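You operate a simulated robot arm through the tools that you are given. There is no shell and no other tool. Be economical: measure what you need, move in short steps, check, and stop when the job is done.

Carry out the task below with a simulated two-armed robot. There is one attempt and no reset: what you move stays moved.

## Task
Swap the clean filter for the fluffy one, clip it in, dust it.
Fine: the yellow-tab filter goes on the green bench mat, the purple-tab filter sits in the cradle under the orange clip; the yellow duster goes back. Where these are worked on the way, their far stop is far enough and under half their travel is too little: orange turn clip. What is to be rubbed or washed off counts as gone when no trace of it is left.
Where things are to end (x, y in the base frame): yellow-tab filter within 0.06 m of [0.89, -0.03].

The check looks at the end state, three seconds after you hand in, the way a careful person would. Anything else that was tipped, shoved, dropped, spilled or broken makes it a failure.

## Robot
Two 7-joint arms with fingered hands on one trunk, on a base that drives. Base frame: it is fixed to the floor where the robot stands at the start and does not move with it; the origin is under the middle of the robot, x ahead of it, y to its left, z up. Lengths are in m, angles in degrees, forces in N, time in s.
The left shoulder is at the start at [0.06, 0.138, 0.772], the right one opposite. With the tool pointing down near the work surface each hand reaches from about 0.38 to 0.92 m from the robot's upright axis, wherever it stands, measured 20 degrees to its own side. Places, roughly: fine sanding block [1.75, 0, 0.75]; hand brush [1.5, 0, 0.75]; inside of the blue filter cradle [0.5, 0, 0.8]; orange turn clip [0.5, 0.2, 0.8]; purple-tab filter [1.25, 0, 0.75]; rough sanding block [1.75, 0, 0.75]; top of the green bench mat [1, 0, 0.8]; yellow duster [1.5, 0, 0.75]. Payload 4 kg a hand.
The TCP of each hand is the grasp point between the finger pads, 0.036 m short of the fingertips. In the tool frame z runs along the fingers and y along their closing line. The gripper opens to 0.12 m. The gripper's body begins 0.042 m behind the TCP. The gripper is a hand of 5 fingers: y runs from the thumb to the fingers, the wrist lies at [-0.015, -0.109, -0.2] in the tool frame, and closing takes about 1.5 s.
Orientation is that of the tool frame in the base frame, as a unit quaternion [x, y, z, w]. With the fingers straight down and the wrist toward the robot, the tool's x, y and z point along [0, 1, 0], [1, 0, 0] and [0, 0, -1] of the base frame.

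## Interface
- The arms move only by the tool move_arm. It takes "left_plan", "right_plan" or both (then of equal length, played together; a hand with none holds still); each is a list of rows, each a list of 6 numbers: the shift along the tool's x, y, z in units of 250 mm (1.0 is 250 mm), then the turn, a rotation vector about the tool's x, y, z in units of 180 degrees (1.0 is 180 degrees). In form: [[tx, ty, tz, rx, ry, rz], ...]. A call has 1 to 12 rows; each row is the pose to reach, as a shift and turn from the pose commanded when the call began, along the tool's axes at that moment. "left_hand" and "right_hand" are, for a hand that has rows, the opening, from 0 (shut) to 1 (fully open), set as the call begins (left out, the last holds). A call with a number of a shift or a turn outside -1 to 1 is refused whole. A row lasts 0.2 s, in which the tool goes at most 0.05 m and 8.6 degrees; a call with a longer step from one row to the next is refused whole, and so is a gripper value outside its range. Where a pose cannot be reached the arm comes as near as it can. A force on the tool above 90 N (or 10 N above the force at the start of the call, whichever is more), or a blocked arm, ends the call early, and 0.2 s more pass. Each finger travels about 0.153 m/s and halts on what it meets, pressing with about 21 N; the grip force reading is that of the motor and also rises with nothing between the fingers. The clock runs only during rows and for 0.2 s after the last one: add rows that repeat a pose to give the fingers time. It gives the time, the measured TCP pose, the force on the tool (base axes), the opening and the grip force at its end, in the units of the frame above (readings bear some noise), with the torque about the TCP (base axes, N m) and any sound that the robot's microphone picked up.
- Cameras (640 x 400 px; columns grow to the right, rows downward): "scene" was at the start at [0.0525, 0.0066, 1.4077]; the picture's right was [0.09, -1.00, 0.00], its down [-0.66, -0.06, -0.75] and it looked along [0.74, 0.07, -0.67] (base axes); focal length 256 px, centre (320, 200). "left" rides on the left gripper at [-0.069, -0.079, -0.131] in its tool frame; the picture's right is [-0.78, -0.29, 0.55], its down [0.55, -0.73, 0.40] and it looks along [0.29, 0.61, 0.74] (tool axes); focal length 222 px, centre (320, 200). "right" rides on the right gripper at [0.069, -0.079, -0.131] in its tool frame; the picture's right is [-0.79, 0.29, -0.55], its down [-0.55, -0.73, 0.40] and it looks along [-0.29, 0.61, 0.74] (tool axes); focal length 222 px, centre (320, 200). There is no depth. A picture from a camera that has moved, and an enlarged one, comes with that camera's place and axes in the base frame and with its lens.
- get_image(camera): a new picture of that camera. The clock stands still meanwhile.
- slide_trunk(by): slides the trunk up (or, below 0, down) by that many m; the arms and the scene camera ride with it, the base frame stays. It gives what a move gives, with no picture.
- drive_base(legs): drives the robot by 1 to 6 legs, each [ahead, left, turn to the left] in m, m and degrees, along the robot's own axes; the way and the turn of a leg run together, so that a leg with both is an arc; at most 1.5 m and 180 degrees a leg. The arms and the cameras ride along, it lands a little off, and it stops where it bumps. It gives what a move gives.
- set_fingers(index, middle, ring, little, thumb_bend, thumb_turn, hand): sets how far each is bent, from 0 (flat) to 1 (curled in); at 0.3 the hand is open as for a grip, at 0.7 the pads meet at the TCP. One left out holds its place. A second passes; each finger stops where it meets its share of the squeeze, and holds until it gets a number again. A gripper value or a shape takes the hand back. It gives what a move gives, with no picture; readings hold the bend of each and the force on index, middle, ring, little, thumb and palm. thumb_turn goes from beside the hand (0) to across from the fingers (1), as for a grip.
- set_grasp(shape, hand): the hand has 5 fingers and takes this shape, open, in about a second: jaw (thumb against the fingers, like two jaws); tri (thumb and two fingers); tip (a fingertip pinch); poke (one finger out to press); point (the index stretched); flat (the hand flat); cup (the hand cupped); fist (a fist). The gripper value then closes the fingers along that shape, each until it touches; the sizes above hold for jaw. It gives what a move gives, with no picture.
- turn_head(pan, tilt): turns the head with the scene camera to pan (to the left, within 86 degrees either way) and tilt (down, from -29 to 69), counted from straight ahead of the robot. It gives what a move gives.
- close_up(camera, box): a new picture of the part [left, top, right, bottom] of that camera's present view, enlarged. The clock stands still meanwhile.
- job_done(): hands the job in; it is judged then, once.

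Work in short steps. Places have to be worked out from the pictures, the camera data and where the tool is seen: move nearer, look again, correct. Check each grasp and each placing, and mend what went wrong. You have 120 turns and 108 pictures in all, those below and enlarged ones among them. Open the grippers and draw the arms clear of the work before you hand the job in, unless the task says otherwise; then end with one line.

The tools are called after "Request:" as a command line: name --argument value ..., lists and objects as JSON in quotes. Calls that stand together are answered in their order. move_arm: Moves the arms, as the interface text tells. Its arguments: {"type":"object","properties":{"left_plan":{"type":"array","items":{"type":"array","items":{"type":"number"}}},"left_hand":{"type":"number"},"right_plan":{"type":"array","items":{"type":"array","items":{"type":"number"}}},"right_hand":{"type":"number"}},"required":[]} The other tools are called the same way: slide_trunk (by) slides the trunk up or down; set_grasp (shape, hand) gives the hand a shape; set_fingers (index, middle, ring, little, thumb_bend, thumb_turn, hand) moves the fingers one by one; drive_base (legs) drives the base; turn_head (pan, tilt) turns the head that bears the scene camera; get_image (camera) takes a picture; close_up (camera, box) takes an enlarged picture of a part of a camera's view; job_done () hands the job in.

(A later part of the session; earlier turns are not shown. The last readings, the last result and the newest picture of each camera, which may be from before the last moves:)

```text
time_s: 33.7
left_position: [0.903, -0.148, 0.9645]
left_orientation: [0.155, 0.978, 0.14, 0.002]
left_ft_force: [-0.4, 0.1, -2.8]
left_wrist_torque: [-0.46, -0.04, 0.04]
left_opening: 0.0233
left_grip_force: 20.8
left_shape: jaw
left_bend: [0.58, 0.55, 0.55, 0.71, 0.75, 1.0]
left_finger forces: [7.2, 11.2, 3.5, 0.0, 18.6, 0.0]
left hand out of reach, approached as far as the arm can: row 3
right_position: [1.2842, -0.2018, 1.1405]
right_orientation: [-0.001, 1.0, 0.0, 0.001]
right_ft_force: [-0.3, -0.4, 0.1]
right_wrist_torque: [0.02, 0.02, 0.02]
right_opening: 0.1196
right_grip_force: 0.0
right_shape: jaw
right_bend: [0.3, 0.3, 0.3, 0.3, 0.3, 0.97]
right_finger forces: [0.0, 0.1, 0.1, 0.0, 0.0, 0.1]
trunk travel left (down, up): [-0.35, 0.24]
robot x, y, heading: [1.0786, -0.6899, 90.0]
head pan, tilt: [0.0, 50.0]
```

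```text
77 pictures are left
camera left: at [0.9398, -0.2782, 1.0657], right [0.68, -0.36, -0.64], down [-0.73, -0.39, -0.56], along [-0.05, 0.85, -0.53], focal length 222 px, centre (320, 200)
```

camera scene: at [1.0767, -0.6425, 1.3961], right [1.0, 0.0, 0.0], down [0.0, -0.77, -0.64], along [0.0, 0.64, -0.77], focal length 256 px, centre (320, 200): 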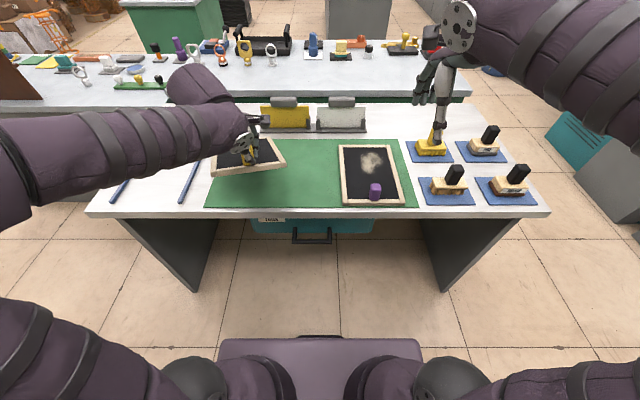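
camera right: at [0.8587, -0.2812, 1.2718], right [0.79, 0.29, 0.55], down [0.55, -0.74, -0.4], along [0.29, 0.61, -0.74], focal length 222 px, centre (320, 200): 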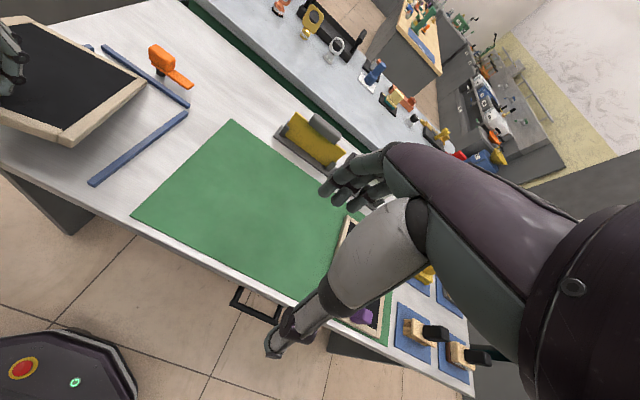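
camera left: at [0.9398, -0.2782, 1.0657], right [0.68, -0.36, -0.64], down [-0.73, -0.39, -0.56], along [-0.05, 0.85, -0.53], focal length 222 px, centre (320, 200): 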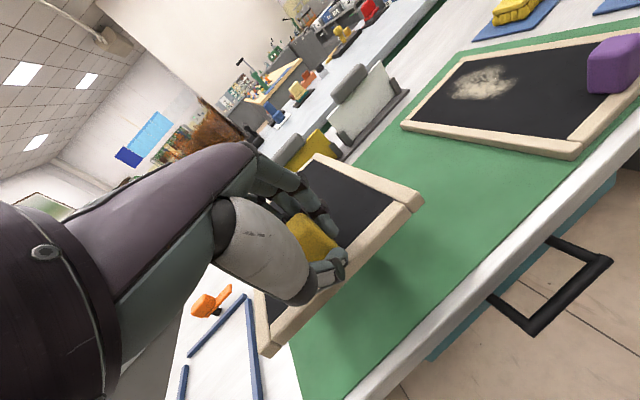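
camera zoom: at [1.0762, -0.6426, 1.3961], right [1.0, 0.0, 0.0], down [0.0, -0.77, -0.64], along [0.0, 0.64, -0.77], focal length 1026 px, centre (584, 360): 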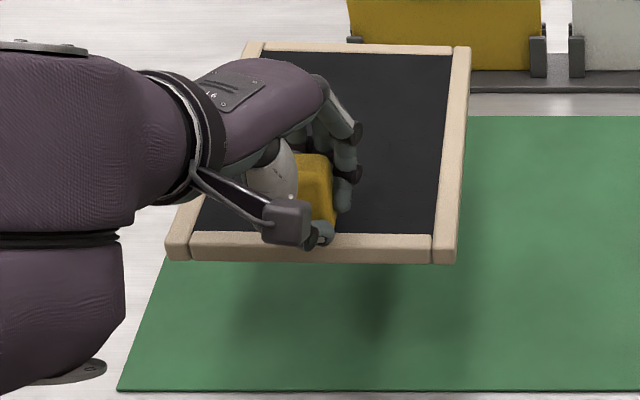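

Now nearly level and square, centre ≈ (0.90, −0.035). I lower 9 cm straight down.

Request:
move_arm --left_plan '[[-0.005, -0.033, 0.115, 0, 0, 0], [-0.01, -0.066, 0.23, 0, 0, 0], [-0.014, -0.1, 0.346, 0, 0, 0], [-0.014, -0.1, 0.346, 0, 0, 0]]'

Request:
close_up --camera "scene" --box '[190, 110, 318, 210]'

Request:
get_image --camera "left"

```text
time_s: 34.7
left_position: [0.8964, -0.148, 0.872]
left_orientation: [0.149, 0.979, 0.137, 0.0]
left_ft_force: [12.3, -0.5, 1.8]
left_wrist_torque: [-0.4, 0.59, 0.14]
left_opening: 0.0203
left_grip_force: 20.7
left_shape: jaw
left_bend: [0.74, 0.57, 0.62, 0.71, 0.76, 0.99]
left_finger forces: [3.4, 5.6, 7.4, 0.0, 14.3, 0.1]
left hand out of reach, approached as far as the arm can: row 1
right_position: [1.2838, -0.2008, 1.1412]
right_orientation: [-0.001, 1.0, 0.001, 0.0]
right_ft_force: [0.2, 0.5, 0.0]
right_wrist_torque: [0.05, -0.09, -0.01]
right_opening: 0.1197
right_grip_force: 0.0
right_shape: jaw
right_bend: [0.3, 0.3, 0.3, 0.3, 0.3, 0.97]
right_finger forces: [0.0, 0.1, 0.0, 0.0, 0.1, 0.0]
trunk travel left (down, up): [-0.35, 0.24]
robot x, y, heading: [1.0798, -0.6867, 89.8]
head pan, tilt: [0.0, 50.0]
```

```text
4.00 times, centred on (254, 160) of scene
camera zoom: at [1.0762, -0.6418, 1.3961], right [1.0, 0.0, 0.0], down [0.0, -0.77, -0.64], along [0.0, 0.64, -0.77], focal length 1026 px, centre (584, 360)
```

zoom: 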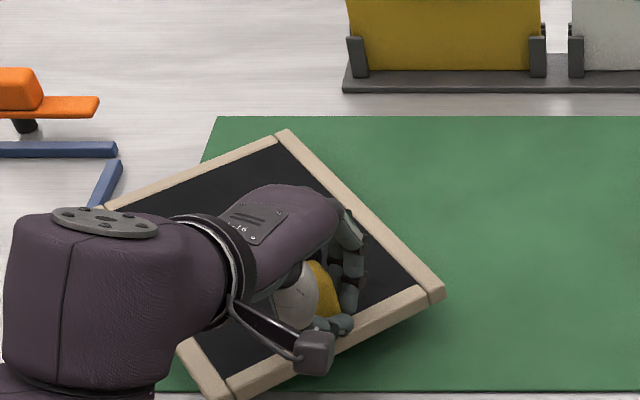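

```text
75 pictures are left
camera left: at [0.934, -0.2786, 0.9738], right [0.69, -0.35, -0.64], down [-0.72, -0.41, -0.56], along [-0.07, 0.84, -0.53], focal length 222 px, centre (320, 200)
```

left: 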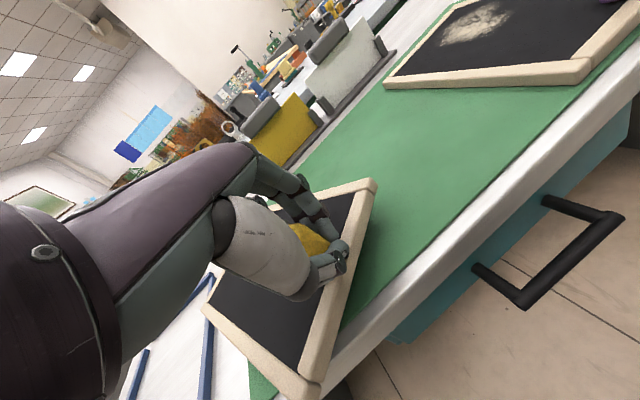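

It snagged: the left edge touched first and the filter swivelled in the grip. I lift 6 cm and look again before re-squaring.

Request:
move_arm --left_plan '[[0.01, 0.033, -0.115, 0, 0, 0], [0.01, 0.066, -0.23, 0, 0, 0], [0.01, 0.066, -0.23, 0, 0, 0]]'

Request:
close_up --camera "scene" --box '[190, 110, 318, 210]'

Request:
get_image --camera "right"

```text
time_s: 35.5
left_position: [0.9024, -0.1497, 0.9347]
left_orientation: [0.156, 0.978, 0.14, 0.0]
left_ft_force: [-0.5, 0.0, -1.9]
left_wrist_torque: [-0.34, -0.27, -0.02]
left_opening: 0.0199
left_grip_force: 20.9
left_shape: jaw
left_bend: [0.74, 0.57, 0.61, 0.71, 0.77, 0.99]
left_finger forces: [3.9, 5.8, 11.2, 0.0, 13.9, 0.1]
right_position: [1.2843, -0.201, 1.14]
right_orientation: [-0.001, 1.0, 0.0, 0.0]
right_ft_force: [-0.2, 0.8, 0.2]
right_wrist_torque: [-0.01, 0.0, 0.01]
right_opening: 0.1197
right_grip_force: 0.1
right_shape: jaw
right_bend: [0.3, 0.3, 0.3, 0.3, 0.3, 0.97]
right_finger forces: [0.0, 0.0, 0.1, 0.1, 0.1, 0.0]
trunk travel left (down, up): [-0.35, 0.24]
robot x, y, heading: [1.0756, -0.688, 90.1]
head pan, tilt: [0.0, 50.0]
```

```text
4.00 times, centred on (254, 160) of scene
camera zoom: at [1.0763, -0.6424, 1.396], right [1.0, 0.0, 0.0], down [0.0, -0.77, -0.64], along [0.0, 0.64, -0.77], focal length 1026 px, centre (584, 360)
```

zoom: 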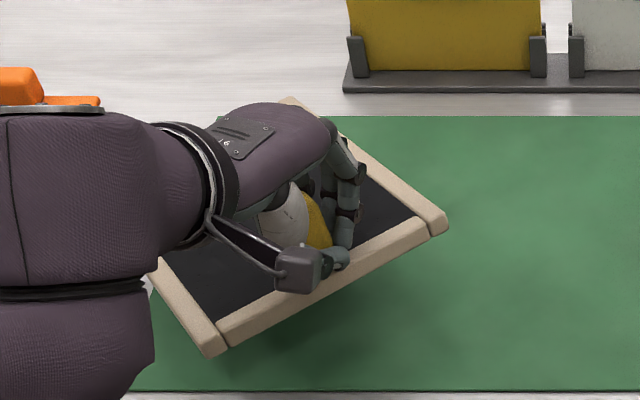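

```text
73 pictures are left
camera right: at [1.2147, -0.2808, 1.2718], right [0.78, 0.29, 0.55], down [0.55, -0.73, -0.4], along [0.28, 0.61, -0.74], focal length 222 px, centre (320, 200)
```

right: 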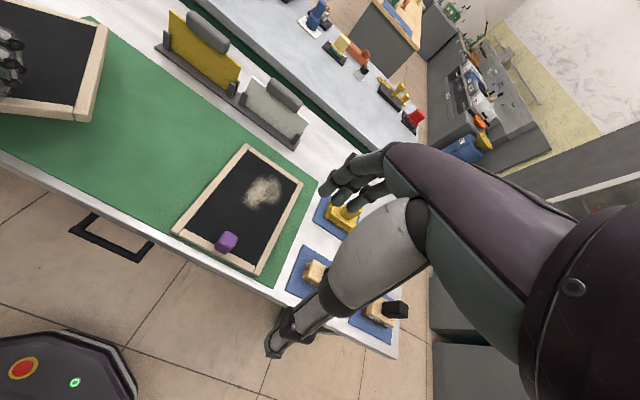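

Grip still holds but the filter is yawed ~30°. I use the base to re-square it: shift left 0.23 m and turn right 25°.

Request:
drive_base --legs '[[0, 0.23, 0], [-0.02, 0, -25]]'

Request:
turn_head --pan 20 --tilt 50

Request:
get_image --camera "scene"

```text
time_s: 38.5
left_position: [0.9104, -0.144, 0.9347]
left_orientation: [0.363, 0.921, 0.137, 0.03]
left_ft_force: [-0.6, -0.6, -3.1]
left_wrist_torque: [-0.45, -0.11, -0.04]
left_opening: 0.0197
left_grip_force: 20.7
left_shape: jaw
left_bend: [0.74, 0.57, 0.61, 0.71, 0.77, 0.99]
left_finger forces: [3.5, 6.0, 11.7, 0.0, 13.1, 0.0]
right_position: [1.2346, -0.3542, 1.1403]
right_orientation: [0.215, 0.977, 0.0, -0.001]
right_ft_force: [0.0, -0.6, -0.1]
right_wrist_torque: [-0.01, -0.02, -0.01]
right_opening: 0.1198
right_grip_force: 0.0
right_shape: jaw
right_bend: [0.3, 0.3, 0.3, 0.3, 0.3, 0.97]
right_finger forces: [0.0, 0.0, 0.1, 0.0, 0.0, 0.1]
trunk travel left (down, up): [-0.35, 0.24]
robot x, y, heading: [0.8414, -0.7067, 65.0]
head pan, tilt: [0.0, 50.0]
```

```text
time_s: 39.4
left_position: [0.9109, -0.1444, 0.9364]
left_orientation: [0.363, 0.921, 0.137, 0.029]
left_ft_force: [0.0, -0.5, -3.4]
left_wrist_torque: [-0.39, -0.05, -0.01]
left_opening: 0.0199
left_grip_force: 21.4
left_shape: jaw
left_bend: [0.74, 0.57, 0.61, 0.71, 0.77, 0.99]
left_finger forces: [3.7, 5.9, 11.6, 0.0, 13.2, 0.0]
right_position: [1.233, -0.3531, 1.1401]
right_orientation: [0.214, 0.977, -0.001, 0.0]
right_ft_force: [0.0, -1.1, 0.5]
right_wrist_torque: [0.06, 0.01, 0.0]
right_opening: 0.1197
right_grip_force: 0.1
right_shape: jaw
right_bend: [0.3, 0.3, 0.3, 0.3, 0.3, 0.97]
right_finger forces: [0.0, 0.1, 0.1, 0.1, 0.1, 0.1]
trunk travel left (down, up): [-0.35, 0.24]
robot x, y, heading: [0.8414, -0.708, 65.0]
head pan, tilt: [20.0, 50.0]
```

```text
72 pictures are left
camera scene: at [0.8341, -0.659, 1.3961], right [1.0, -0.09, 0.0], down [-0.07, -0.76, -0.64], along [0.06, 0.64, -0.77], focal length 256 px, centre (320, 200)
```

scene: 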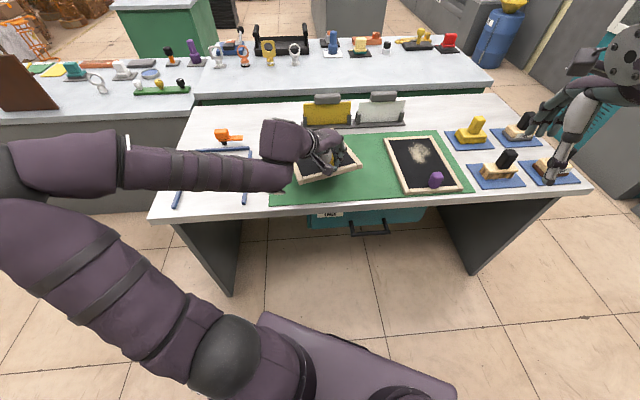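

Request:
close_up --camera "scene" --box '[260, 110, 388, 210]'

Request:
get_image --camera "left"

```text
4.00 times, centred on (324, 160) of scene
camera zoom: at [0.8341, -0.659, 1.3961], right [1.0, -0.09, 0.0], down [-0.07, -0.76, -0.64], along [0.06, 0.64, -0.77], focal length 1026 px, centre (304, 360)
```

zoom: 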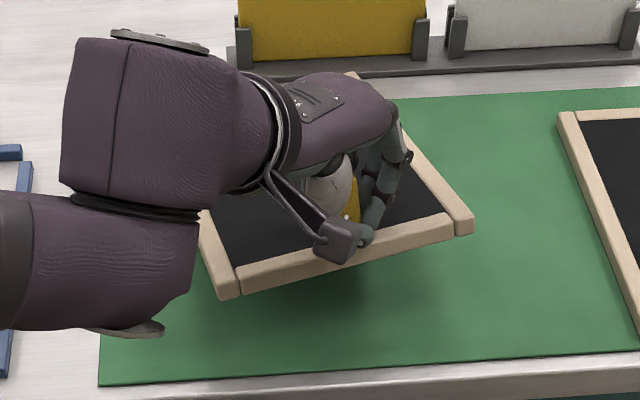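

```text
70 pictures are left
camera left: at [0.8892, -0.2785, 1.0358], right [0.47, -0.61, -0.64], down [-0.83, -0.05, -0.56], along [0.31, 0.79, -0.53], focal length 222 px, centre (320, 200)
```

left: 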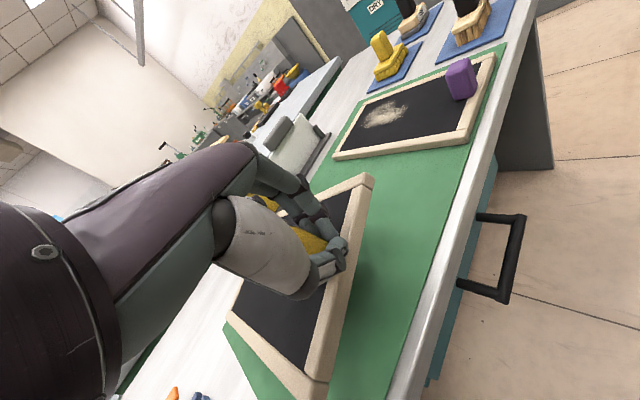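

The filter centre would be near (0.90, −0.01), but its right side is ~13° high. I roll the tool to level it.

Request:
move_arm --left_plan '[[0, 0, 0, 0.025, 0.025, 0.008], [0, 0, 0, 0.049, 0.05, 0.0166], [0, 0, 0, 0.049, 0.05, 0.0166]]'

Request:
close_up --camera "scene" --box '[260, 110, 388, 210]'

Request:
get_image --camera "right"

```text
time_s: 40.2
left_position: [0.9101, -0.1437, 0.934]
left_orientation: [0.377, 0.919, 0.094, -0.074]
left_ft_force: [-0.7, 0.2, -3.3]
left_wrist_torque: [-0.4, -0.09, -0.02]
left_opening: 0.0201
left_grip_force: 21.0
left_shape: jaw
left_bend: [0.74, 0.57, 0.6, 0.71, 0.77, 0.99]
left_finger forces: [2.7, 6.7, 10.7, 0.6, 13.6, 0.0]
right_position: [1.2342, -0.3543, 1.1393]
right_orientation: [0.214, 0.977, -0.001, -0.001]
right_ft_force: [-1.3, -0.5, -0.6]
right_wrist_torque: [0.01, -0.02, 0.03]
right_opening: 0.1195
right_grip_force: 0.0
right_shape: jaw
right_bend: [0.3, 0.3, 0.3, 0.3, 0.3, 0.97]
right_finger forces: [0.0, 0.0, 0.0, 0.1, 0.1, 0.1]
trunk travel left (down, up): [-0.35, 0.24]
robot x, y, heading: [0.8414, -0.7069, 65.0]
head pan, tilt: [20.0, 50.0]
```

```text
4.00 times, centred on (324, 160) of scene
camera zoom: at [0.834, -0.659, 1.396], right [1.0, -0.09, 0.0], down [-0.07, -0.76, -0.64], along [0.05, 0.64, -0.77], focal length 1026 px, centre (304, 360)
```

zoom: 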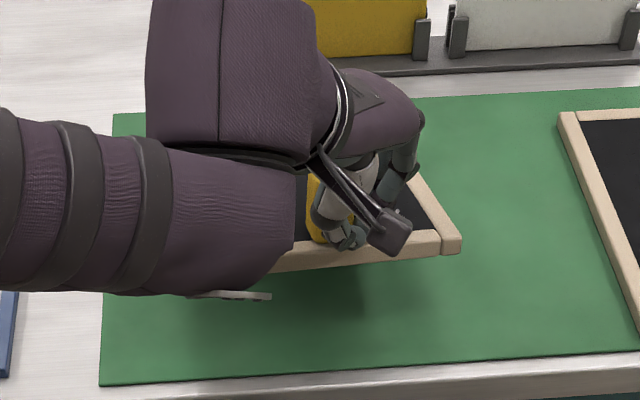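

```text
68 pictures are left
camera right: at [1.1375, -0.396, 1.2718], right [0.83, -0.07, 0.55], down [0.19, -0.9, -0.4], along [0.52, 0.44, -0.74], focal length 222 px, centre (320, 200)
```

right: 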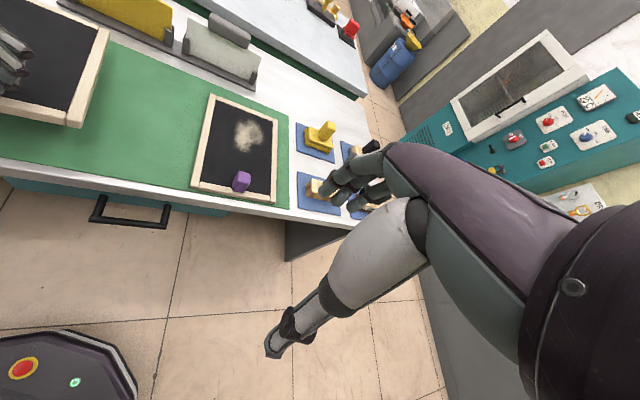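

Near bar is level now. I lower 6 cm and check force.

Request:
move_arm --left_plan '[[-0.025, -0.014, 0.117, 0, 0, 0], [-0.05, -0.028, 0.233, 0, 0, 0], [-0.05, -0.028, 0.233, 0, 0, 0]]'

Request:
close_up --camera "scene" --box '[260, 110, 388, 210]'

Request:
get_image --camera "left"

```text
time_s: 41.0
left_position: [0.9116, -0.1459, 0.8774]
left_orientation: [0.376, 0.919, 0.095, -0.074]
left_ft_force: [0.5, -0.1, -2.0]
left_wrist_torque: [-0.32, -0.12, 0.02]
left_opening: 0.0193
left_grip_force: 20.8
left_shape: jaw
left_bend: [0.74, 0.57, 0.6, 0.71, 0.77, 0.99]
left_finger forces: [2.3, 5.4, 10.2, 0.2, 12.0, 0.0]
right_position: [1.2357, -0.3534, 1.141]
right_orientation: [0.214, 0.977, 0.0, 0.0]
right_ft_force: [0.3, 0.0, 0.7]
right_wrist_torque: [-0.04, 0.02, -0.02]
right_opening: 0.1198
right_grip_force: 0.1
right_shape: jaw
right_bend: [0.3, 0.3, 0.3, 0.3, 0.3, 0.97]
right_finger forces: [0.1, 0.1, 0.0, 0.0, 0.1, 0.0]
trunk travel left (down, up): [-0.35, 0.24]
robot x, y, heading: [0.8412, -0.7099, 65.3]
head pan, tilt: [20.0, 50.0]
```

```text
4.00 times, centred on (324, 160) of scene
camera zoom: at [0.8343, -0.6592, 1.3961], right [1.0, -0.09, 0.0], down [-0.07, -0.76, -0.64], along [0.05, 0.64, -0.77], focal length 1026 px, centre (304, 360)
```

zoom: 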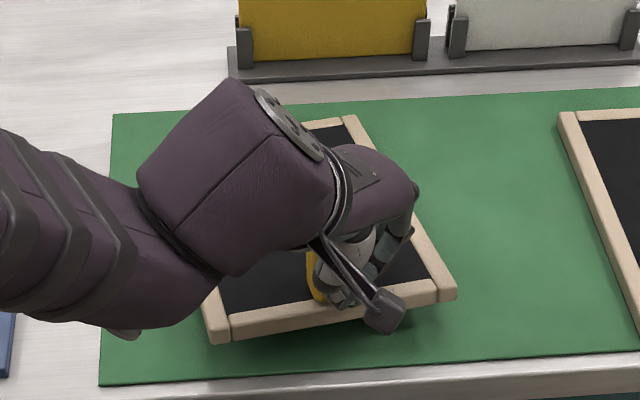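

```text
66 pictures are left
camera left: at [0.9137, -0.2789, 0.9807], right [0.31, -0.61, -0.73], down [-0.93, -0.05, -0.36], along [0.18, 0.79, -0.58], focal length 222 px, centre (320, 200)
```

left: 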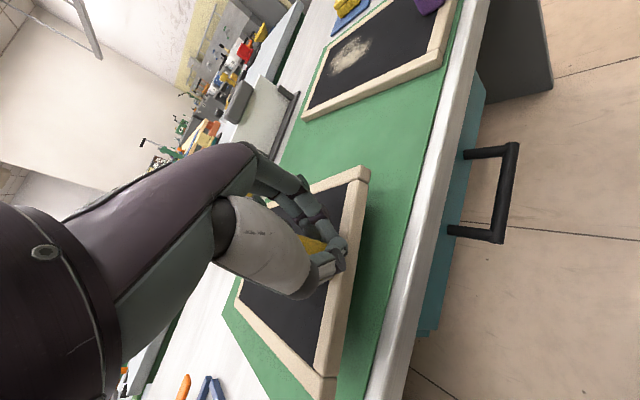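

Far edge is near the mat, near edge ~3 cm above. I lower 2.5 cm more.

Request:
move_arm --left_plan '[[-0.01, -0.006, 0.05, 0, 0, 0], [-0.02, -0.012, 0.1, 0, 0, 0], [-0.02, -0.012, 0.1, 0, 0, 0]]'

Request:
close_up --camera "scene" --box '[260, 110, 388, 210]'

```text
time_s: 41.8
left_position: [0.9104, -0.1436, 0.8495]
left_orientation: [0.377, 0.918, 0.095, -0.073]
left_ft_force: [-0.7, 1.0, -2.3]
left_wrist_torque: [-0.08, -0.04, -0.06]
left_opening: 0.0187
left_grip_force: 21.2
left_shape: jaw
left_bend: [0.74, 0.58, 0.61, 0.71, 0.76, 0.99]
left_finger forces: [1.2, 4.7, 8.7, 0.0, 9.7, 0.0]
right_position: [1.2344, -0.3537, 1.1403]
right_orientation: [0.214, 0.977, 0.001, 0.001]
right_ft_force: [0.3, -0.3, 0.8]
right_wrist_torque: [0.01, -0.02, -0.01]
right_opening: 0.1196
right_grip_force: 0.2
right_shape: jaw
right_bend: [0.3, 0.3, 0.3, 0.3, 0.3, 0.97]
right_finger forces: [0.1, 0.0, 0.1, 0.0, 0.0, 0.1]
trunk travel left (down, up): [-0.35, 0.24]
robot x, y, heading: [0.8398, -0.7069, 64.9]
head pan, tilt: [20.0, 50.0]
```

```text
4.00 times, centred on (324, 160) of scene
camera zoom: at [0.8341, -0.659, 1.3961], right [1.0, -0.09, 0.0], down [-0.07, -0.76, -0.64], along [0.05, 0.64, -0.77], focal length 1026 px, centre (304, 360)
```

zoom: 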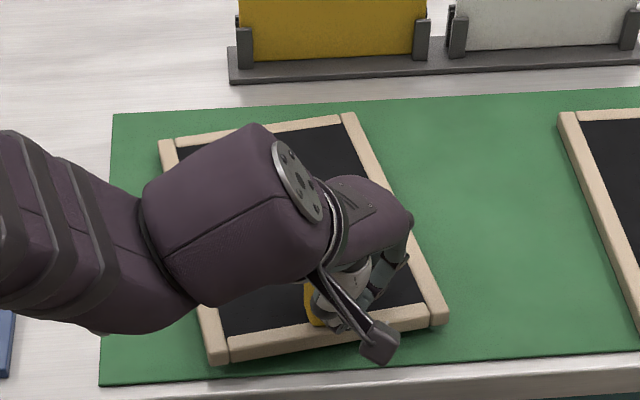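

Almost flat. I lower 8 mm more and open, then lift away.

Request:
move_arm --left_plan '[[-0.007, -0.004, 0.032, 0, 0, 0], [-0.007, -0.004, 0.032, 0, 0, 0]]'

Request:
move_arm --left_plan '[[0, 0, 0, 0, 0, 0], [0, 0, 0, 0, 0, 0], [0, 0, 0, 0, 0, 0], [0, 0, 0, 0, 0, 0], [0.02, 0.012, -0.1, 0, 0, 0], [0.04, 0.024, -0.2, 0, 0, 0], [0.08, 0.048, -0.39, 0, 0, 0], [0.12, 0.07, -0.58, 0, 0, 0], [0.16, 0.09, -0.77, 0, 0, 0]]' --left_hand 0.8

Request:
get_image --camera "scene"

```text
time_s: 42.4
left_position: [0.9112, -0.1451, 0.8415]
left_orientation: [0.377, 0.919, 0.095, -0.073]
left_ft_force: [-0.7, 0.1, -2.7]
left_wrist_torque: [-0.05, -0.01, -0.06]
left_opening: 0.0187
left_grip_force: 20.8
left_shape: jaw
left_bend: [0.74, 0.58, 0.61, 0.71, 0.76, 0.99]
left_finger forces: [0.8, 4.5, 8.1, 0.0, 9.7, 0.0]
right_position: [1.2347, -0.3535, 1.1406]
right_orientation: [0.214, 0.977, -0.001, 0.0]
right_ft_force: [0.3, 0.1, 1.5]
right_wrist_torque: [0.01, -0.01, -0.02]
right_opening: 0.1198
right_grip_force: 0.0
right_shape: jaw
right_bend: [0.3, 0.3, 0.3, 0.3, 0.3, 0.97]
right_finger forces: [0.0, 0.0, 0.1, 0.0, 0.1, 0.0]
trunk travel left (down, up): [-0.35, 0.24]
robot x, y, heading: [0.8383, -0.707, 65.0]
head pan, tilt: [20.0, 50.0]
```

```text
time_s: 44.4
left_position: [0.9104, -0.1461, 1.0389]
left_orientation: [0.376, 0.919, 0.094, -0.073]
left_ft_force: [0.3, 0.4, 0.3]
left_wrist_torque: [-0.01, 0.0, 0.0]
left_opening: 0.0956
left_grip_force: 0.0
left_shape: jaw
left_bend: [0.32, 0.35, 0.34, 0.51, 0.39, 0.99]
left_finger forces: [0.0, 0.0, 0.0, 0.0, 0.1, 0.1]
right_position: [1.2343, -0.3545, 1.1409]
right_orientation: [0.215, 0.977, 0.001, 0.0]
right_ft_force: [-0.2, -0.3, 0.1]
right_wrist_torque: [-0.02, 0.02, -0.01]
right_opening: 0.1198
right_grip_force: 0.0
right_shape: jaw
right_bend: [0.3, 0.3, 0.3, 0.3, 0.3, 0.97]
right_finger forces: [0.0, 0.0, 0.0, 0.0, 0.0, 0.0]
trunk travel left (down, up): [-0.35, 0.24]
robot x, y, heading: [0.8411, -0.7085, 65.2]
head pan, tilt: [20.0, 50.0]
```

```text
64 pictures are left
camera scene: at [0.834, -0.6594, 1.396], right [1.0, -0.09, 0.0], down [-0.07, -0.76, -0.64], along [0.05, 0.64, -0.77], focal length 256 px, centre (320, 200)
```

scene: 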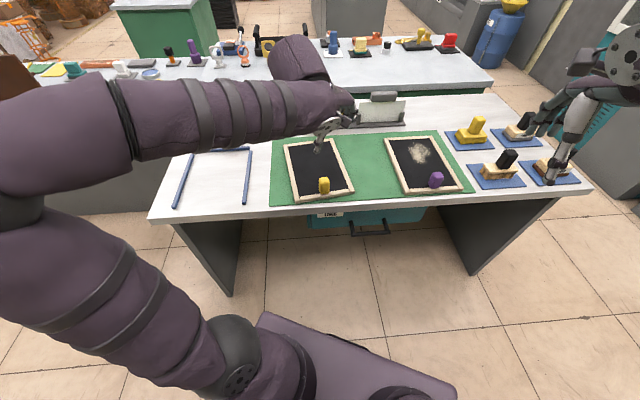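

The yellow filter lies flat on the mat, centre ≈ (0.88, −0.02). Now I reset the left hand to neutral, raise it, and drive to the purple filter.

Request:
move_arm --left_plan '[[0.01, 0.01, -0.07, 0.0122, -0.0146, -0.0274], [0.02, 0.02, -0.14, 0.0244, -0.0292, -0.0548], [0.03, 0.03, -0.2, 0.0366, -0.0438, -0.0822], [0.04, 0.03, -0.24, 0.0487, -0.0584, -0.1097]]' --left_hand 1

Request:
drive_base --legs '[[0, 0, 25], [0, -0.52, 0]]'

Request:
turn_head --pan 15 --tilt 50

Request:
get_image --camera "scene"

Request:
get_image --camera "left"

```text
time_s: 45.4
left_position: [0.9139, -0.1471, 1.1005]
left_orientation: [0.213, 0.977, 0.001, -0.002]
left_ft_force: [-0.5, 0.0, -0.3]
left_wrist_torque: [-0.02, -0.02, 0.0]
left_opening: 0.1196
left_grip_force: 0.1
left_shape: jaw
left_bend: [0.3, 0.3, 0.3, 0.3, 0.3, 0.97]
left_finger forces: [0.0, 0.0, 0.0, 0.1, 0.0, 0.0]
right_position: [1.2349, -0.3546, 1.1408]
right_orientation: [0.215, 0.977, 0.0, 0.0]
right_ft_force: [-1.2, -0.3, -0.1]
right_wrist_torque: [0.03, -0.02, 0.0]
right_opening: 0.1195
right_grip_force: 0.0
right_shape: jaw
right_bend: [0.3, 0.3, 0.3, 0.3, 0.3, 0.97]
right_finger forces: [0.0, 0.0, 0.1, 0.0, 0.0, 0.0]
trunk travel left (down, up): [-0.35, 0.24]
robot x, y, heading: [0.8409, -0.7062, 65.0]
head pan, tilt: [20.0, 50.0]
```

```text
time_s: 49.6
left_position: [1.1725, -0.168, 1.1]
left_orientation: [-0.007, 1.0, 0.002, -0.001]
left_ft_force: [0.0, 0.7, -0.2]
left_wrist_torque: [0.0, 0.01, 0.03]
left_opening: 0.1198
left_grip_force: 0.0
left_shape: jaw
left_bend: [0.3, 0.3, 0.3, 0.3, 0.3, 0.97]
left_finger forces: [0.0, 0.0, 0.0, 0.0, 0.0, 0.0]
right_position: [1.55, -0.2155, 1.1409]
right_orientation: [-0.006, 1.0, 0.0, -0.001]
right_ft_force: [0.0, -0.4, 0.2]
right_wrist_torque: [0.03, 0.0, 0.01]
right_opening: 0.1197
right_grip_force: 0.1
right_shape: jaw
right_bend: [0.3, 0.3, 0.3, 0.3, 0.3, 0.97]
right_finger forces: [0.0, 0.0, 0.1, 0.0, 0.0, 0.0]
trunk travel left (down, up): [-0.35, 0.24]
robot x, y, heading: [1.3514, -0.7017, 91.0]
head pan, tilt: [20.0, 50.0]
```

```text
time_s: 50.3
left_position: [1.1717, -0.1679, 1.1008]
left_orientation: [-0.006, 1.0, 0.001, -0.001]
left_ft_force: [-0.1, -0.9, 0.0]
left_wrist_torque: [-0.01, -0.02, -0.02]
left_opening: 0.1198
left_grip_force: 0.1
left_shape: jaw
left_bend: [0.3, 0.3, 0.3, 0.3, 0.3, 0.97]
left_finger forces: [0.1, 0.0, 0.0, 0.1, 0.0, 0.1]
right_position: [1.5512, -0.2156, 1.1401]
right_orientation: [-0.006, 1.0, 0.0, -0.001]
right_ft_force: [-0.2, -0.8, -0.3]
right_wrist_torque: [-0.01, 0.04, 0.02]
right_opening: 0.1198
right_grip_force: 0.2
right_shape: jaw
right_bend: [0.3, 0.3, 0.3, 0.3, 0.3, 0.97]
right_finger forces: [0.1, 0.0, 0.1, 0.0, 0.0, 0.0]
trunk travel left (down, up): [-0.35, 0.24]
robot x, y, heading: [1.3455, -0.7079, 90.6]
head pan, tilt: [15.0, 50.0]
```

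```text
63 pictures are left
camera scene: at [1.3275, -0.6604, 1.3961], right [0.96, 0.27, 0.0], down [0.21, -0.74, -0.64], along [-0.17, 0.62, -0.77], focal length 256 px, centre (320, 200)
```

scene: 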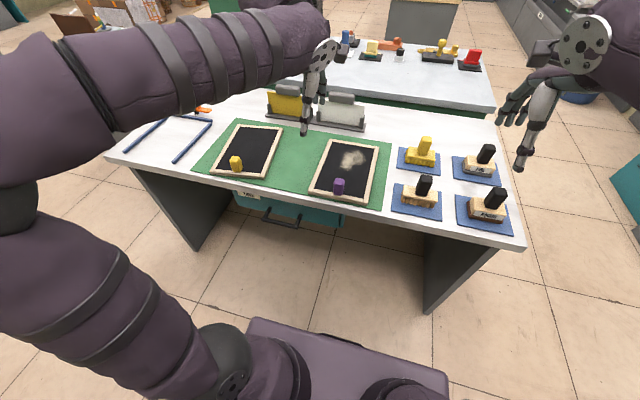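

```text
62 pictures are left
camera left: at [1.2431, -0.2474, 1.2312], right [0.79, -0.28, -0.55], down [-0.54, -0.74, -0.4], along [-0.3, 0.61, -0.74], focal length 222 px, centre (320, 200)
```

left: 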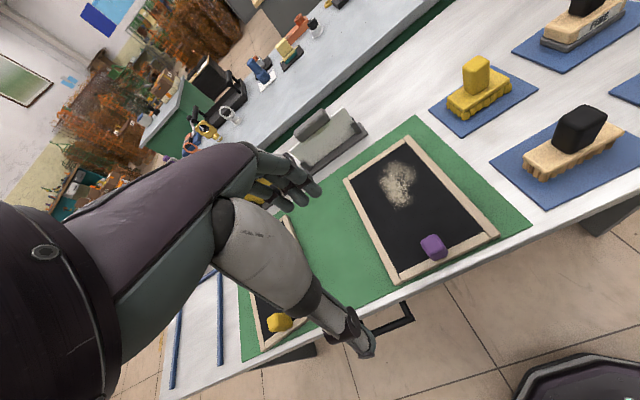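

Purple tab estimated at (1.243, −0.135). I move above it and check.

Request:
move_arm --left_plan '[[-0.05, 0.03, 0.16, 0, 0, 0], [-0.11, 0.05, 0.32, 0, 0, 0], [-0.17, 0.08, 0.48, 0, 0, 0], [-0.23, 0.11, 0.62, 0, 0, 0], [-0.284, 0.132, 0.74, 0, 0, 0], [-0.284, 0.132, 0.8, 0, 0, 0]]'

Request:
get_image --camera "left"

Request:
close_up --camera "scene" --box '[276, 120, 404, 220]'

```text
time_s: 51.7
left_position: [1.2425, -0.1327, 0.9008]
left_orientation: [-0.008, 1.0, 0.001, -0.001]
left_ft_force: [0.4, -1.0, -1.0]
left_wrist_torque: [0.02, 0.0, 0.04]
left_opening: 0.1196
left_grip_force: 0.1
left_shape: jaw
left_bend: [0.3, 0.3, 0.3, 0.3, 0.3, 0.97]
left_finger forces: [0.1, 0.1, 0.0, 0.1, 0.1, 0.0]
right_position: [1.5511, -0.2139, 1.14]
right_orientation: [-0.006, 1.0, 0.0, -0.001]
right_ft_force: [0.2, 0.3, -0.5]
right_wrist_torque: [0.0, -0.01, 0.03]
right_opening: 0.1199
right_grip_force: 0.0
right_shape: jaw
right_bend: [0.3, 0.3, 0.3, 0.3, 0.3, 0.97]
right_finger forces: [0.0, 0.0, 0.0, 0.0, 0.0, 0.1]
trunk travel left (down, up): [-0.35, 0.24]
robot x, y, heading: [1.3508, -0.6994, 90.5]
head pan, tilt: [15.0, 50.0]
```

```text
61 pictures are left
camera left: at [1.3141, -0.2138, 1.0306], right [0.79, -0.28, -0.55], down [-0.54, -0.74, -0.4], along [-0.3, 0.61, -0.74], focal length 222 px, centre (320, 200)
```

left: 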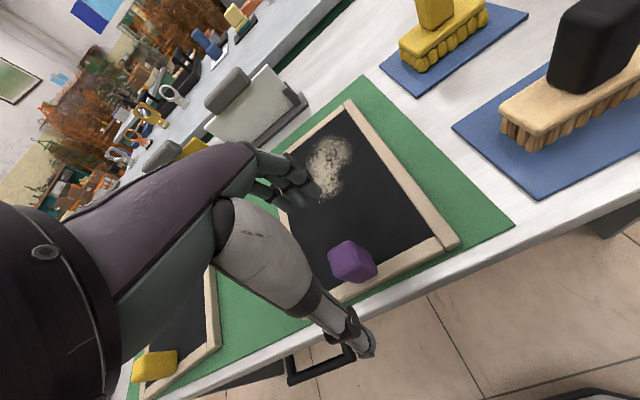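

```text
4.00 times, centred on (340, 170) of scene
camera zoom: at [1.3275, -0.6603, 1.3961], right [0.96, 0.27, 0.0], down [0.21, -0.74, -0.64], along [-0.17, 0.62, -0.77], focal length 1026 px, centre (240, 320)
```

zoom: 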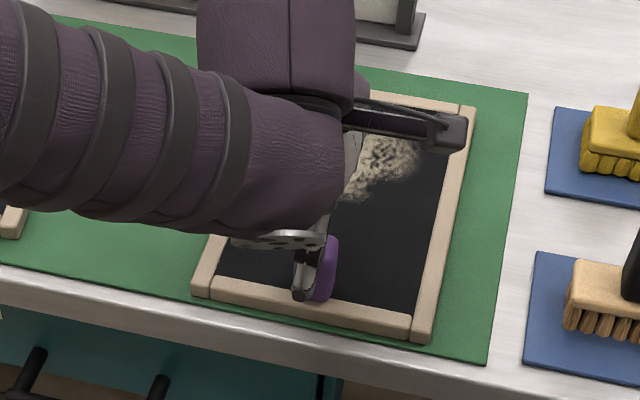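

Aligned. I shift 5 mm in +x to centre the tab among the fingers, lower deeper (z≈0.832) and close.

Request:
move_arm --left_plan '[[-0.024, 0, 0.14, 0, 0, 0], [-0.024, 0, 0.275, 0, 0, 0], [-0.024, 0, 0.275, 0, 0, 0]]'

Request:
move_arm --left_plan '[[0, 0, 0, 0, 0, 0], [0, 0, 0, 0, 0, 0], [0, 0, 0, 0, 0, 0], [0, 0, 0, 0, 0, 0], [0, 0, 0, 0, 0, 0], [0, 0, 0, 0, 0, 0], [0, 0, 0, 0, 0, 0]]' --left_hand 0

Request:
get_image --camera "left"

```text
time_s: 52.5
left_position: [1.2473, -0.1323, 0.8337]
left_orientation: [-0.008, 1.0, 0.004, 0.0]
left_ft_force: [-1.2, -4.2, 23.1]
left_wrist_torque: [1.48, 0.08, 0.04]
left_opening: 0.1185
left_grip_force: 0.1
left_shape: jaw
left_bend: [0.29, 0.3, 0.3, 0.3, 0.3, 0.97]
left_finger forces: [9.2, 13.2, 0.0, 0.0, 0.1, 0.0]
right_position: [1.5503, -0.2165, 1.1418]
right_orientation: [-0.006, 1.0, 0.001, 0.0]
right_ft_force: [-0.6, 0.2, -0.5]
right_wrist_torque: [0.01, -0.02, 0.02]
right_opening: 0.1199
right_grip_force: 0.1
right_shape: jaw
right_bend: [0.3, 0.3, 0.3, 0.3, 0.3, 0.97]
right_finger forces: [0.0, 0.0, 0.0, 0.1, 0.0, 0.0]
trunk travel left (down, up): [-0.35, 0.24]
robot x, y, heading: [1.3479, -0.6986, 91.1]
head pan, tilt: [15.0, 50.0]
```

```text
time_s: 54.1
left_position: [1.2478, -0.133, 0.8335]
left_orientation: [-0.007, 1.0, 0.004, 0.0]
left_ft_force: [1.2, -11.5, 37.5]
left_wrist_torque: [1.98, -0.09, -0.03]
left_opening: 0.0653
left_grip_force: 20.5
left_shape: jaw
left_bend: [0.28, 0.31, 0.34, 0.51, 0.7, 1.0]
left_finger forces: [21.9, 12.9, 0.0, 0.1, 23.3, 0.0]
right_position: [1.5514, -0.2178, 1.1425]
right_orientation: [-0.005, 1.0, 0.002, 0.0]
right_ft_force: [0.6, -0.4, 0.5]
right_wrist_torque: [-0.02, 0.0, 0.01]
right_opening: 0.12
right_grip_force: 0.1
right_shape: jaw
right_bend: [0.3, 0.3, 0.3, 0.3, 0.3, 0.97]
right_finger forces: [0.0, 0.1, 0.1, 0.0, 0.0, 0.0]
trunk travel left (down, up): [-0.35, 0.24]
robot x, y, heading: [1.3529, -0.7013, 90.6]
head pan, tilt: [15.0, 50.0]
```

```text
59 pictures are left
camera left: at [1.3191, -0.2146, 0.9642], right [0.79, -0.27, -0.55], down [-0.54, -0.74, -0.4], along [-0.3, 0.61, -0.73], focal length 222 px, centre (320, 200)
```

left: 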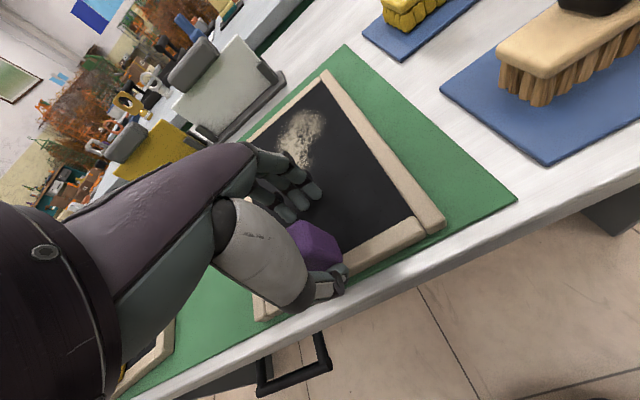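

The fingertips are pressing on the filter surface — too deep. I open, raise ~10 mm, and close again.

Request:
move_arm --left_plan '[[0, 0, -0.02, 0, 0, 0], [0, 0, -0.04, 0, 0, 0], [0, 0, -0.04, 0, 0, 0], [0, 0, -0.04, 0, 0, 0]]' --left_hand 1

Request:
move_arm --left_plan '[[0, 0, 0, 0, 0, 0], [0, 0, 0, 0, 0, 0], [0, 0, 0, 0, 0, 0], [0, 0, 0, 0, 0, 0], [0, 0, 0, 0, 0, 0], [0, 0, 0, 0, 0, 0], [0, 0, 0, 0, 0, 0]]' --left_hand 0

Request:
get_image --camera "left"

```text
time_s: 55.1
left_position: [1.2472, -0.1322, 0.8393]
left_orientation: [-0.008, 1.0, 0.0, -0.002]
left_ft_force: [0.4, -1.0, -0.1]
left_wrist_torque: [0.01, -0.02, -0.02]
left_opening: 0.1195
left_grip_force: 0.1
left_shape: jaw
left_bend: [0.3, 0.3, 0.3, 0.3, 0.3, 0.97]
left_finger forces: [0.0, 0.1, 0.0, 0.1, 0.0, 0.0]
right_position: [1.5512, -0.2154, 1.1392]
right_orientation: [-0.007, 1.0, 0.001, 0.0]
right_ft_force: [0.0, 0.1, -0.4]
right_wrist_torque: [0.0, -0.03, -0.01]
right_opening: 0.1196
right_grip_force: 0.2
right_shape: jaw
right_bend: [0.3, 0.3, 0.3, 0.3, 0.3, 0.97]
right_finger forces: [0.0, 0.1, 0.1, 0.1, 0.0, 0.1]
trunk travel left (down, up): [-0.35, 0.24]
robot x, y, heading: [1.3461, -0.7063, 90.8]
head pan, tilt: [15.0, 50.0]
```

```text
time_s: 56.7
left_position: [1.247, -0.1322, 0.8412]
left_orientation: [-0.007, 1.0, 0.001, -0.001]
left_ft_force: [0.4, -1.5, 0.1]
left_wrist_torque: [-0.03, -0.01, -0.02]
left_opening: 0.0249
left_grip_force: 20.6
left_shape: jaw
left_bend: [0.57, 0.59, 0.65, 0.71, 0.7, 1.0]
left_finger forces: [10.4, 6.0, 1.3, 0.1, 18.4, 0.1]
right_position: [1.5504, -0.2146, 1.14]
right_orientation: [-0.006, 1.0, 0.0, -0.001]
right_ft_force: [-0.3, 0.4, 0.4]
right_wrist_torque: [0.0, 0.01, 0.05]
right_opening: 0.1201
right_grip_force: 0.1
right_shape: jaw
right_bend: [0.3, 0.3, 0.3, 0.3, 0.3, 0.97]
right_finger forces: [0.1, 0.1, 0.0, 0.0, 0.0, 0.0]
trunk travel left (down, up): [-0.35, 0.24]
robot x, y, heading: [1.348, -0.7012, 90.5]
head pan, tilt: [15.0, 50.0]
```

```text
58 pictures are left
camera left: at [1.3188, -0.2127, 0.9713], right [0.79, -0.28, -0.55], down [-0.54, -0.74, -0.4], along [-0.3, 0.61, -0.74], focal length 222 px, centre (320, 200)
```

left: 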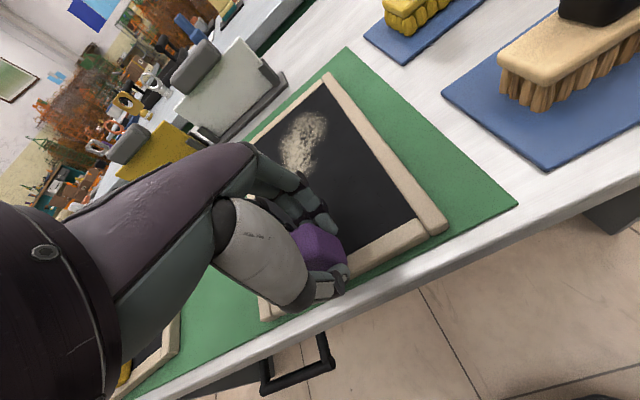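

The ring finger barely touches, so the tab should sit further toward it. I reopen, shift the hand 11 mm in −x, and close again.

Request:
move_arm --left_plan '[[0, 0, 0, 0, 0, 0], [0, 0, 0, 0, 0, 0], [0, 0, 0, 0, 0, 0], [0.02, 0, 0, 0, 0, 0], [0.044, 0, 0, 0, 0, 0], [0.044, 0, 0, 0, 0, 0]]' --left_hand 0.7

Request:
move_arm --left_plan '[[0, 0, 0, 0, 0, 0], [0, 0, 0, 0, 0, 0], [0, 0, 0, 0, 0, 0], [0, 0, 0, 0, 0, 0], [0, 0, 0, 0, 0, 0], [0, 0, 0, 0, 0, 0], [0, 0, 0, 0, 0, 0]]' --left_hand 0

Request:
get_image --camera "left"

```text
time_s: 58.1
left_position: [1.2361, -0.1331, 0.8409]
left_orientation: [-0.007, 1.0, 0.001, 0.0]
left_ft_force: [0.3, 0.4, 0.7]
left_wrist_torque: [0.02, 0.02, 0.0]
left_opening: 0.0837
left_grip_force: 0.0
left_shape: jaw
left_bend: [0.35, 0.38, 0.37, 0.59, 0.42, 0.99]
left_finger forces: [0.1, 0.1, 0.0, 0.1, 0.0, 0.0]
right_position: [1.5508, -0.2141, 1.1408]
right_orientation: [-0.005, 1.0, 0.0, 0.0]
right_ft_force: [-0.1, -0.3, 0.6]
right_wrist_torque: [0.0, -0.03, 0.01]
right_opening: 0.1198
right_grip_force: 0.0
right_shape: jaw
right_bend: [0.3, 0.3, 0.3, 0.3, 0.3, 0.97]
right_finger forces: [0.0, 0.0, 0.0, 0.0, 0.0, 0.1]
trunk travel left (down, up): [-0.35, 0.24]
robot x, y, heading: [1.3485, -0.7036, 90.8]
head pan, tilt: [15.0, 50.0]
```

```text
time_s: 59.7
left_position: [1.2361, -0.1327, 0.8413]
left_orientation: [-0.006, 1.0, 0.002, 0.0]
left_ft_force: [0.8, -1.9, -0.1]
left_wrist_torque: [-0.04, 0.0, 0.01]
left_opening: 0.0254
left_grip_force: 21.4
left_shape: jaw
left_bend: [0.54, 0.56, 0.61, 0.71, 0.7, 1.0]
left_finger forces: [10.5, 6.0, 0.0, 0.0, 18.0, 0.0]
right_position: [1.5518, -0.2147, 1.1405]
right_orientation: [-0.005, 1.0, 0.0, -0.001]
right_ft_force: [0.3, 0.3, -0.4]
right_wrist_torque: [0.0, 0.01, 0.02]
right_opening: 0.1198
right_grip_force: 0.0
right_shape: jaw
right_bend: [0.3, 0.3, 0.3, 0.3, 0.3, 0.97]
right_finger forces: [0.0, 0.0, 0.0, 0.1, 0.0, 0.1]
trunk travel left (down, up): [-0.35, 0.24]
robot x, y, heading: [1.3495, -0.701, 91.0]
head pan, tilt: [15.0, 50.0]
```

```text
57 pictures are left
camera left: at [1.3078, -0.213, 0.9718], right [0.79, -0.28, -0.55], down [-0.54, -0.74, -0.4], along [-0.3, 0.61, -0.74], focal length 222 px, centre (320, 200)
```

left: 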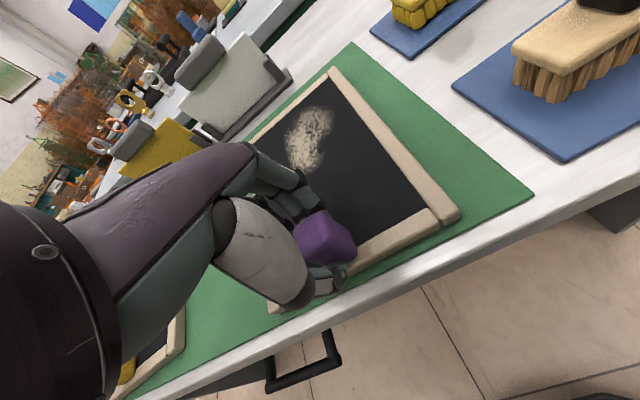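

Now the tab sticks out past the index side, so the hand must go the other way. I reopen and shift to x≈1.257.

Request:
move_arm --left_plan '[[0, 0, 0, 0, 0, 0], [0, 0, 0, 0, 0, 0], [0, 0, 0, 0, 0, 0], [-0.04, 0, 0, 0, 0, 0], [-0.084, 0, 0, 0, 0, 0], [-0.084, 0, 0, 0, 0, 0]]' --left_hand 0.7

Request:
move_arm --left_plan '[[0, 0, 0, 0, 0, 0], [0, 0, 0, 0, 0, 0], [0, 0, 0, 0, 0, 0], [0, 0, 0, 0, 0, 0], [0, 0, 0, 0, 0, 0], [0, 0, 0, 0, 0, 0], [0, 0, 0, 0, 0, 0]]' --left_hand 0

Request:
get_image --camera "left"

```text
time_s: 61.1
left_position: [1.2578, -0.1318, 0.8423]
left_orientation: [-0.007, 1.0, 0.001, -0.001]
left_ft_force: [0.6, 0.5, 0.1]
left_wrist_torque: [0.0, 0.02, -0.02]
left_opening: 0.0838
left_grip_force: 0.0
left_shape: jaw
left_bend: [0.35, 0.38, 0.37, 0.59, 0.42, 0.99]
left_finger forces: [0.1, 0.0, 0.0, 0.0, 0.1, 0.0]
right_position: [1.5513, -0.2151, 1.1407]
right_orientation: [-0.006, 1.0, -0.001, 0.001]
right_ft_force: [-0.1, 0.1, 0.0]
right_wrist_torque: [0.0, 0.0, 0.02]
right_opening: 0.1198
right_grip_force: 0.0
right_shape: jaw
right_bend: [0.3, 0.3, 0.3, 0.3, 0.3, 0.97]
right_finger forces: [0.0, 0.1, 0.0, 0.0, 0.1, 0.0]
trunk travel left (down, up): [-0.35, 0.24]
robot x, y, heading: [1.3484, -0.7081, 90.8]
head pan, tilt: [15.0, 50.0]
```

```text
time_s: 62.7
left_position: [1.258, -0.1321, 0.8421]
left_orientation: [-0.007, 1.0, 0.001, -0.001]
left_ft_force: [1.9, -0.3, 0.4]
left_wrist_torque: [-0.05, -0.08, -0.03]
left_opening: 0.0102
left_grip_force: 20.9
left_shape: jaw
left_bend: [0.7, 0.56, 0.55, 0.69, 0.72, 1.0]
left_finger forces: [0.0, 5.7, 2.4, 0.0, 0.1, 0.0]
right_position: [1.5507, -0.2144, 1.1389]
right_orientation: [-0.006, 1.0, 0.0, 0.0]
right_ft_force: [-0.4, 0.4, 0.6]
right_wrist_torque: [0.02, 0.0, 0.0]
right_opening: 0.1197
right_grip_force: 0.1
right_shape: jaw
right_bend: [0.3, 0.3, 0.3, 0.3, 0.3, 0.97]
right_finger forces: [0.1, 0.1, 0.0, 0.0, 0.1, 0.0]
trunk travel left (down, up): [-0.35, 0.24]
robot x, y, heading: [1.3454, -0.7035, 90.5]
head pan, tilt: [15.0, 50.0]
```

```text
56 pictures are left
camera left: at [1.3295, -0.2124, 0.9722], right [0.79, -0.28, -0.55], down [-0.54, -0.74, -0.4], along [-0.3, 0.61, -0.74], focal length 222 px, centre (320, 200)
```

left: 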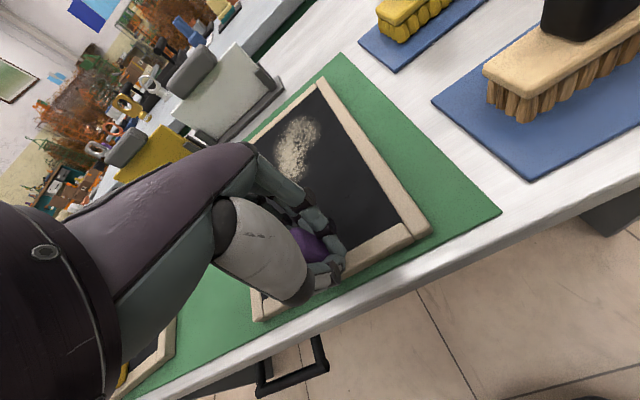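

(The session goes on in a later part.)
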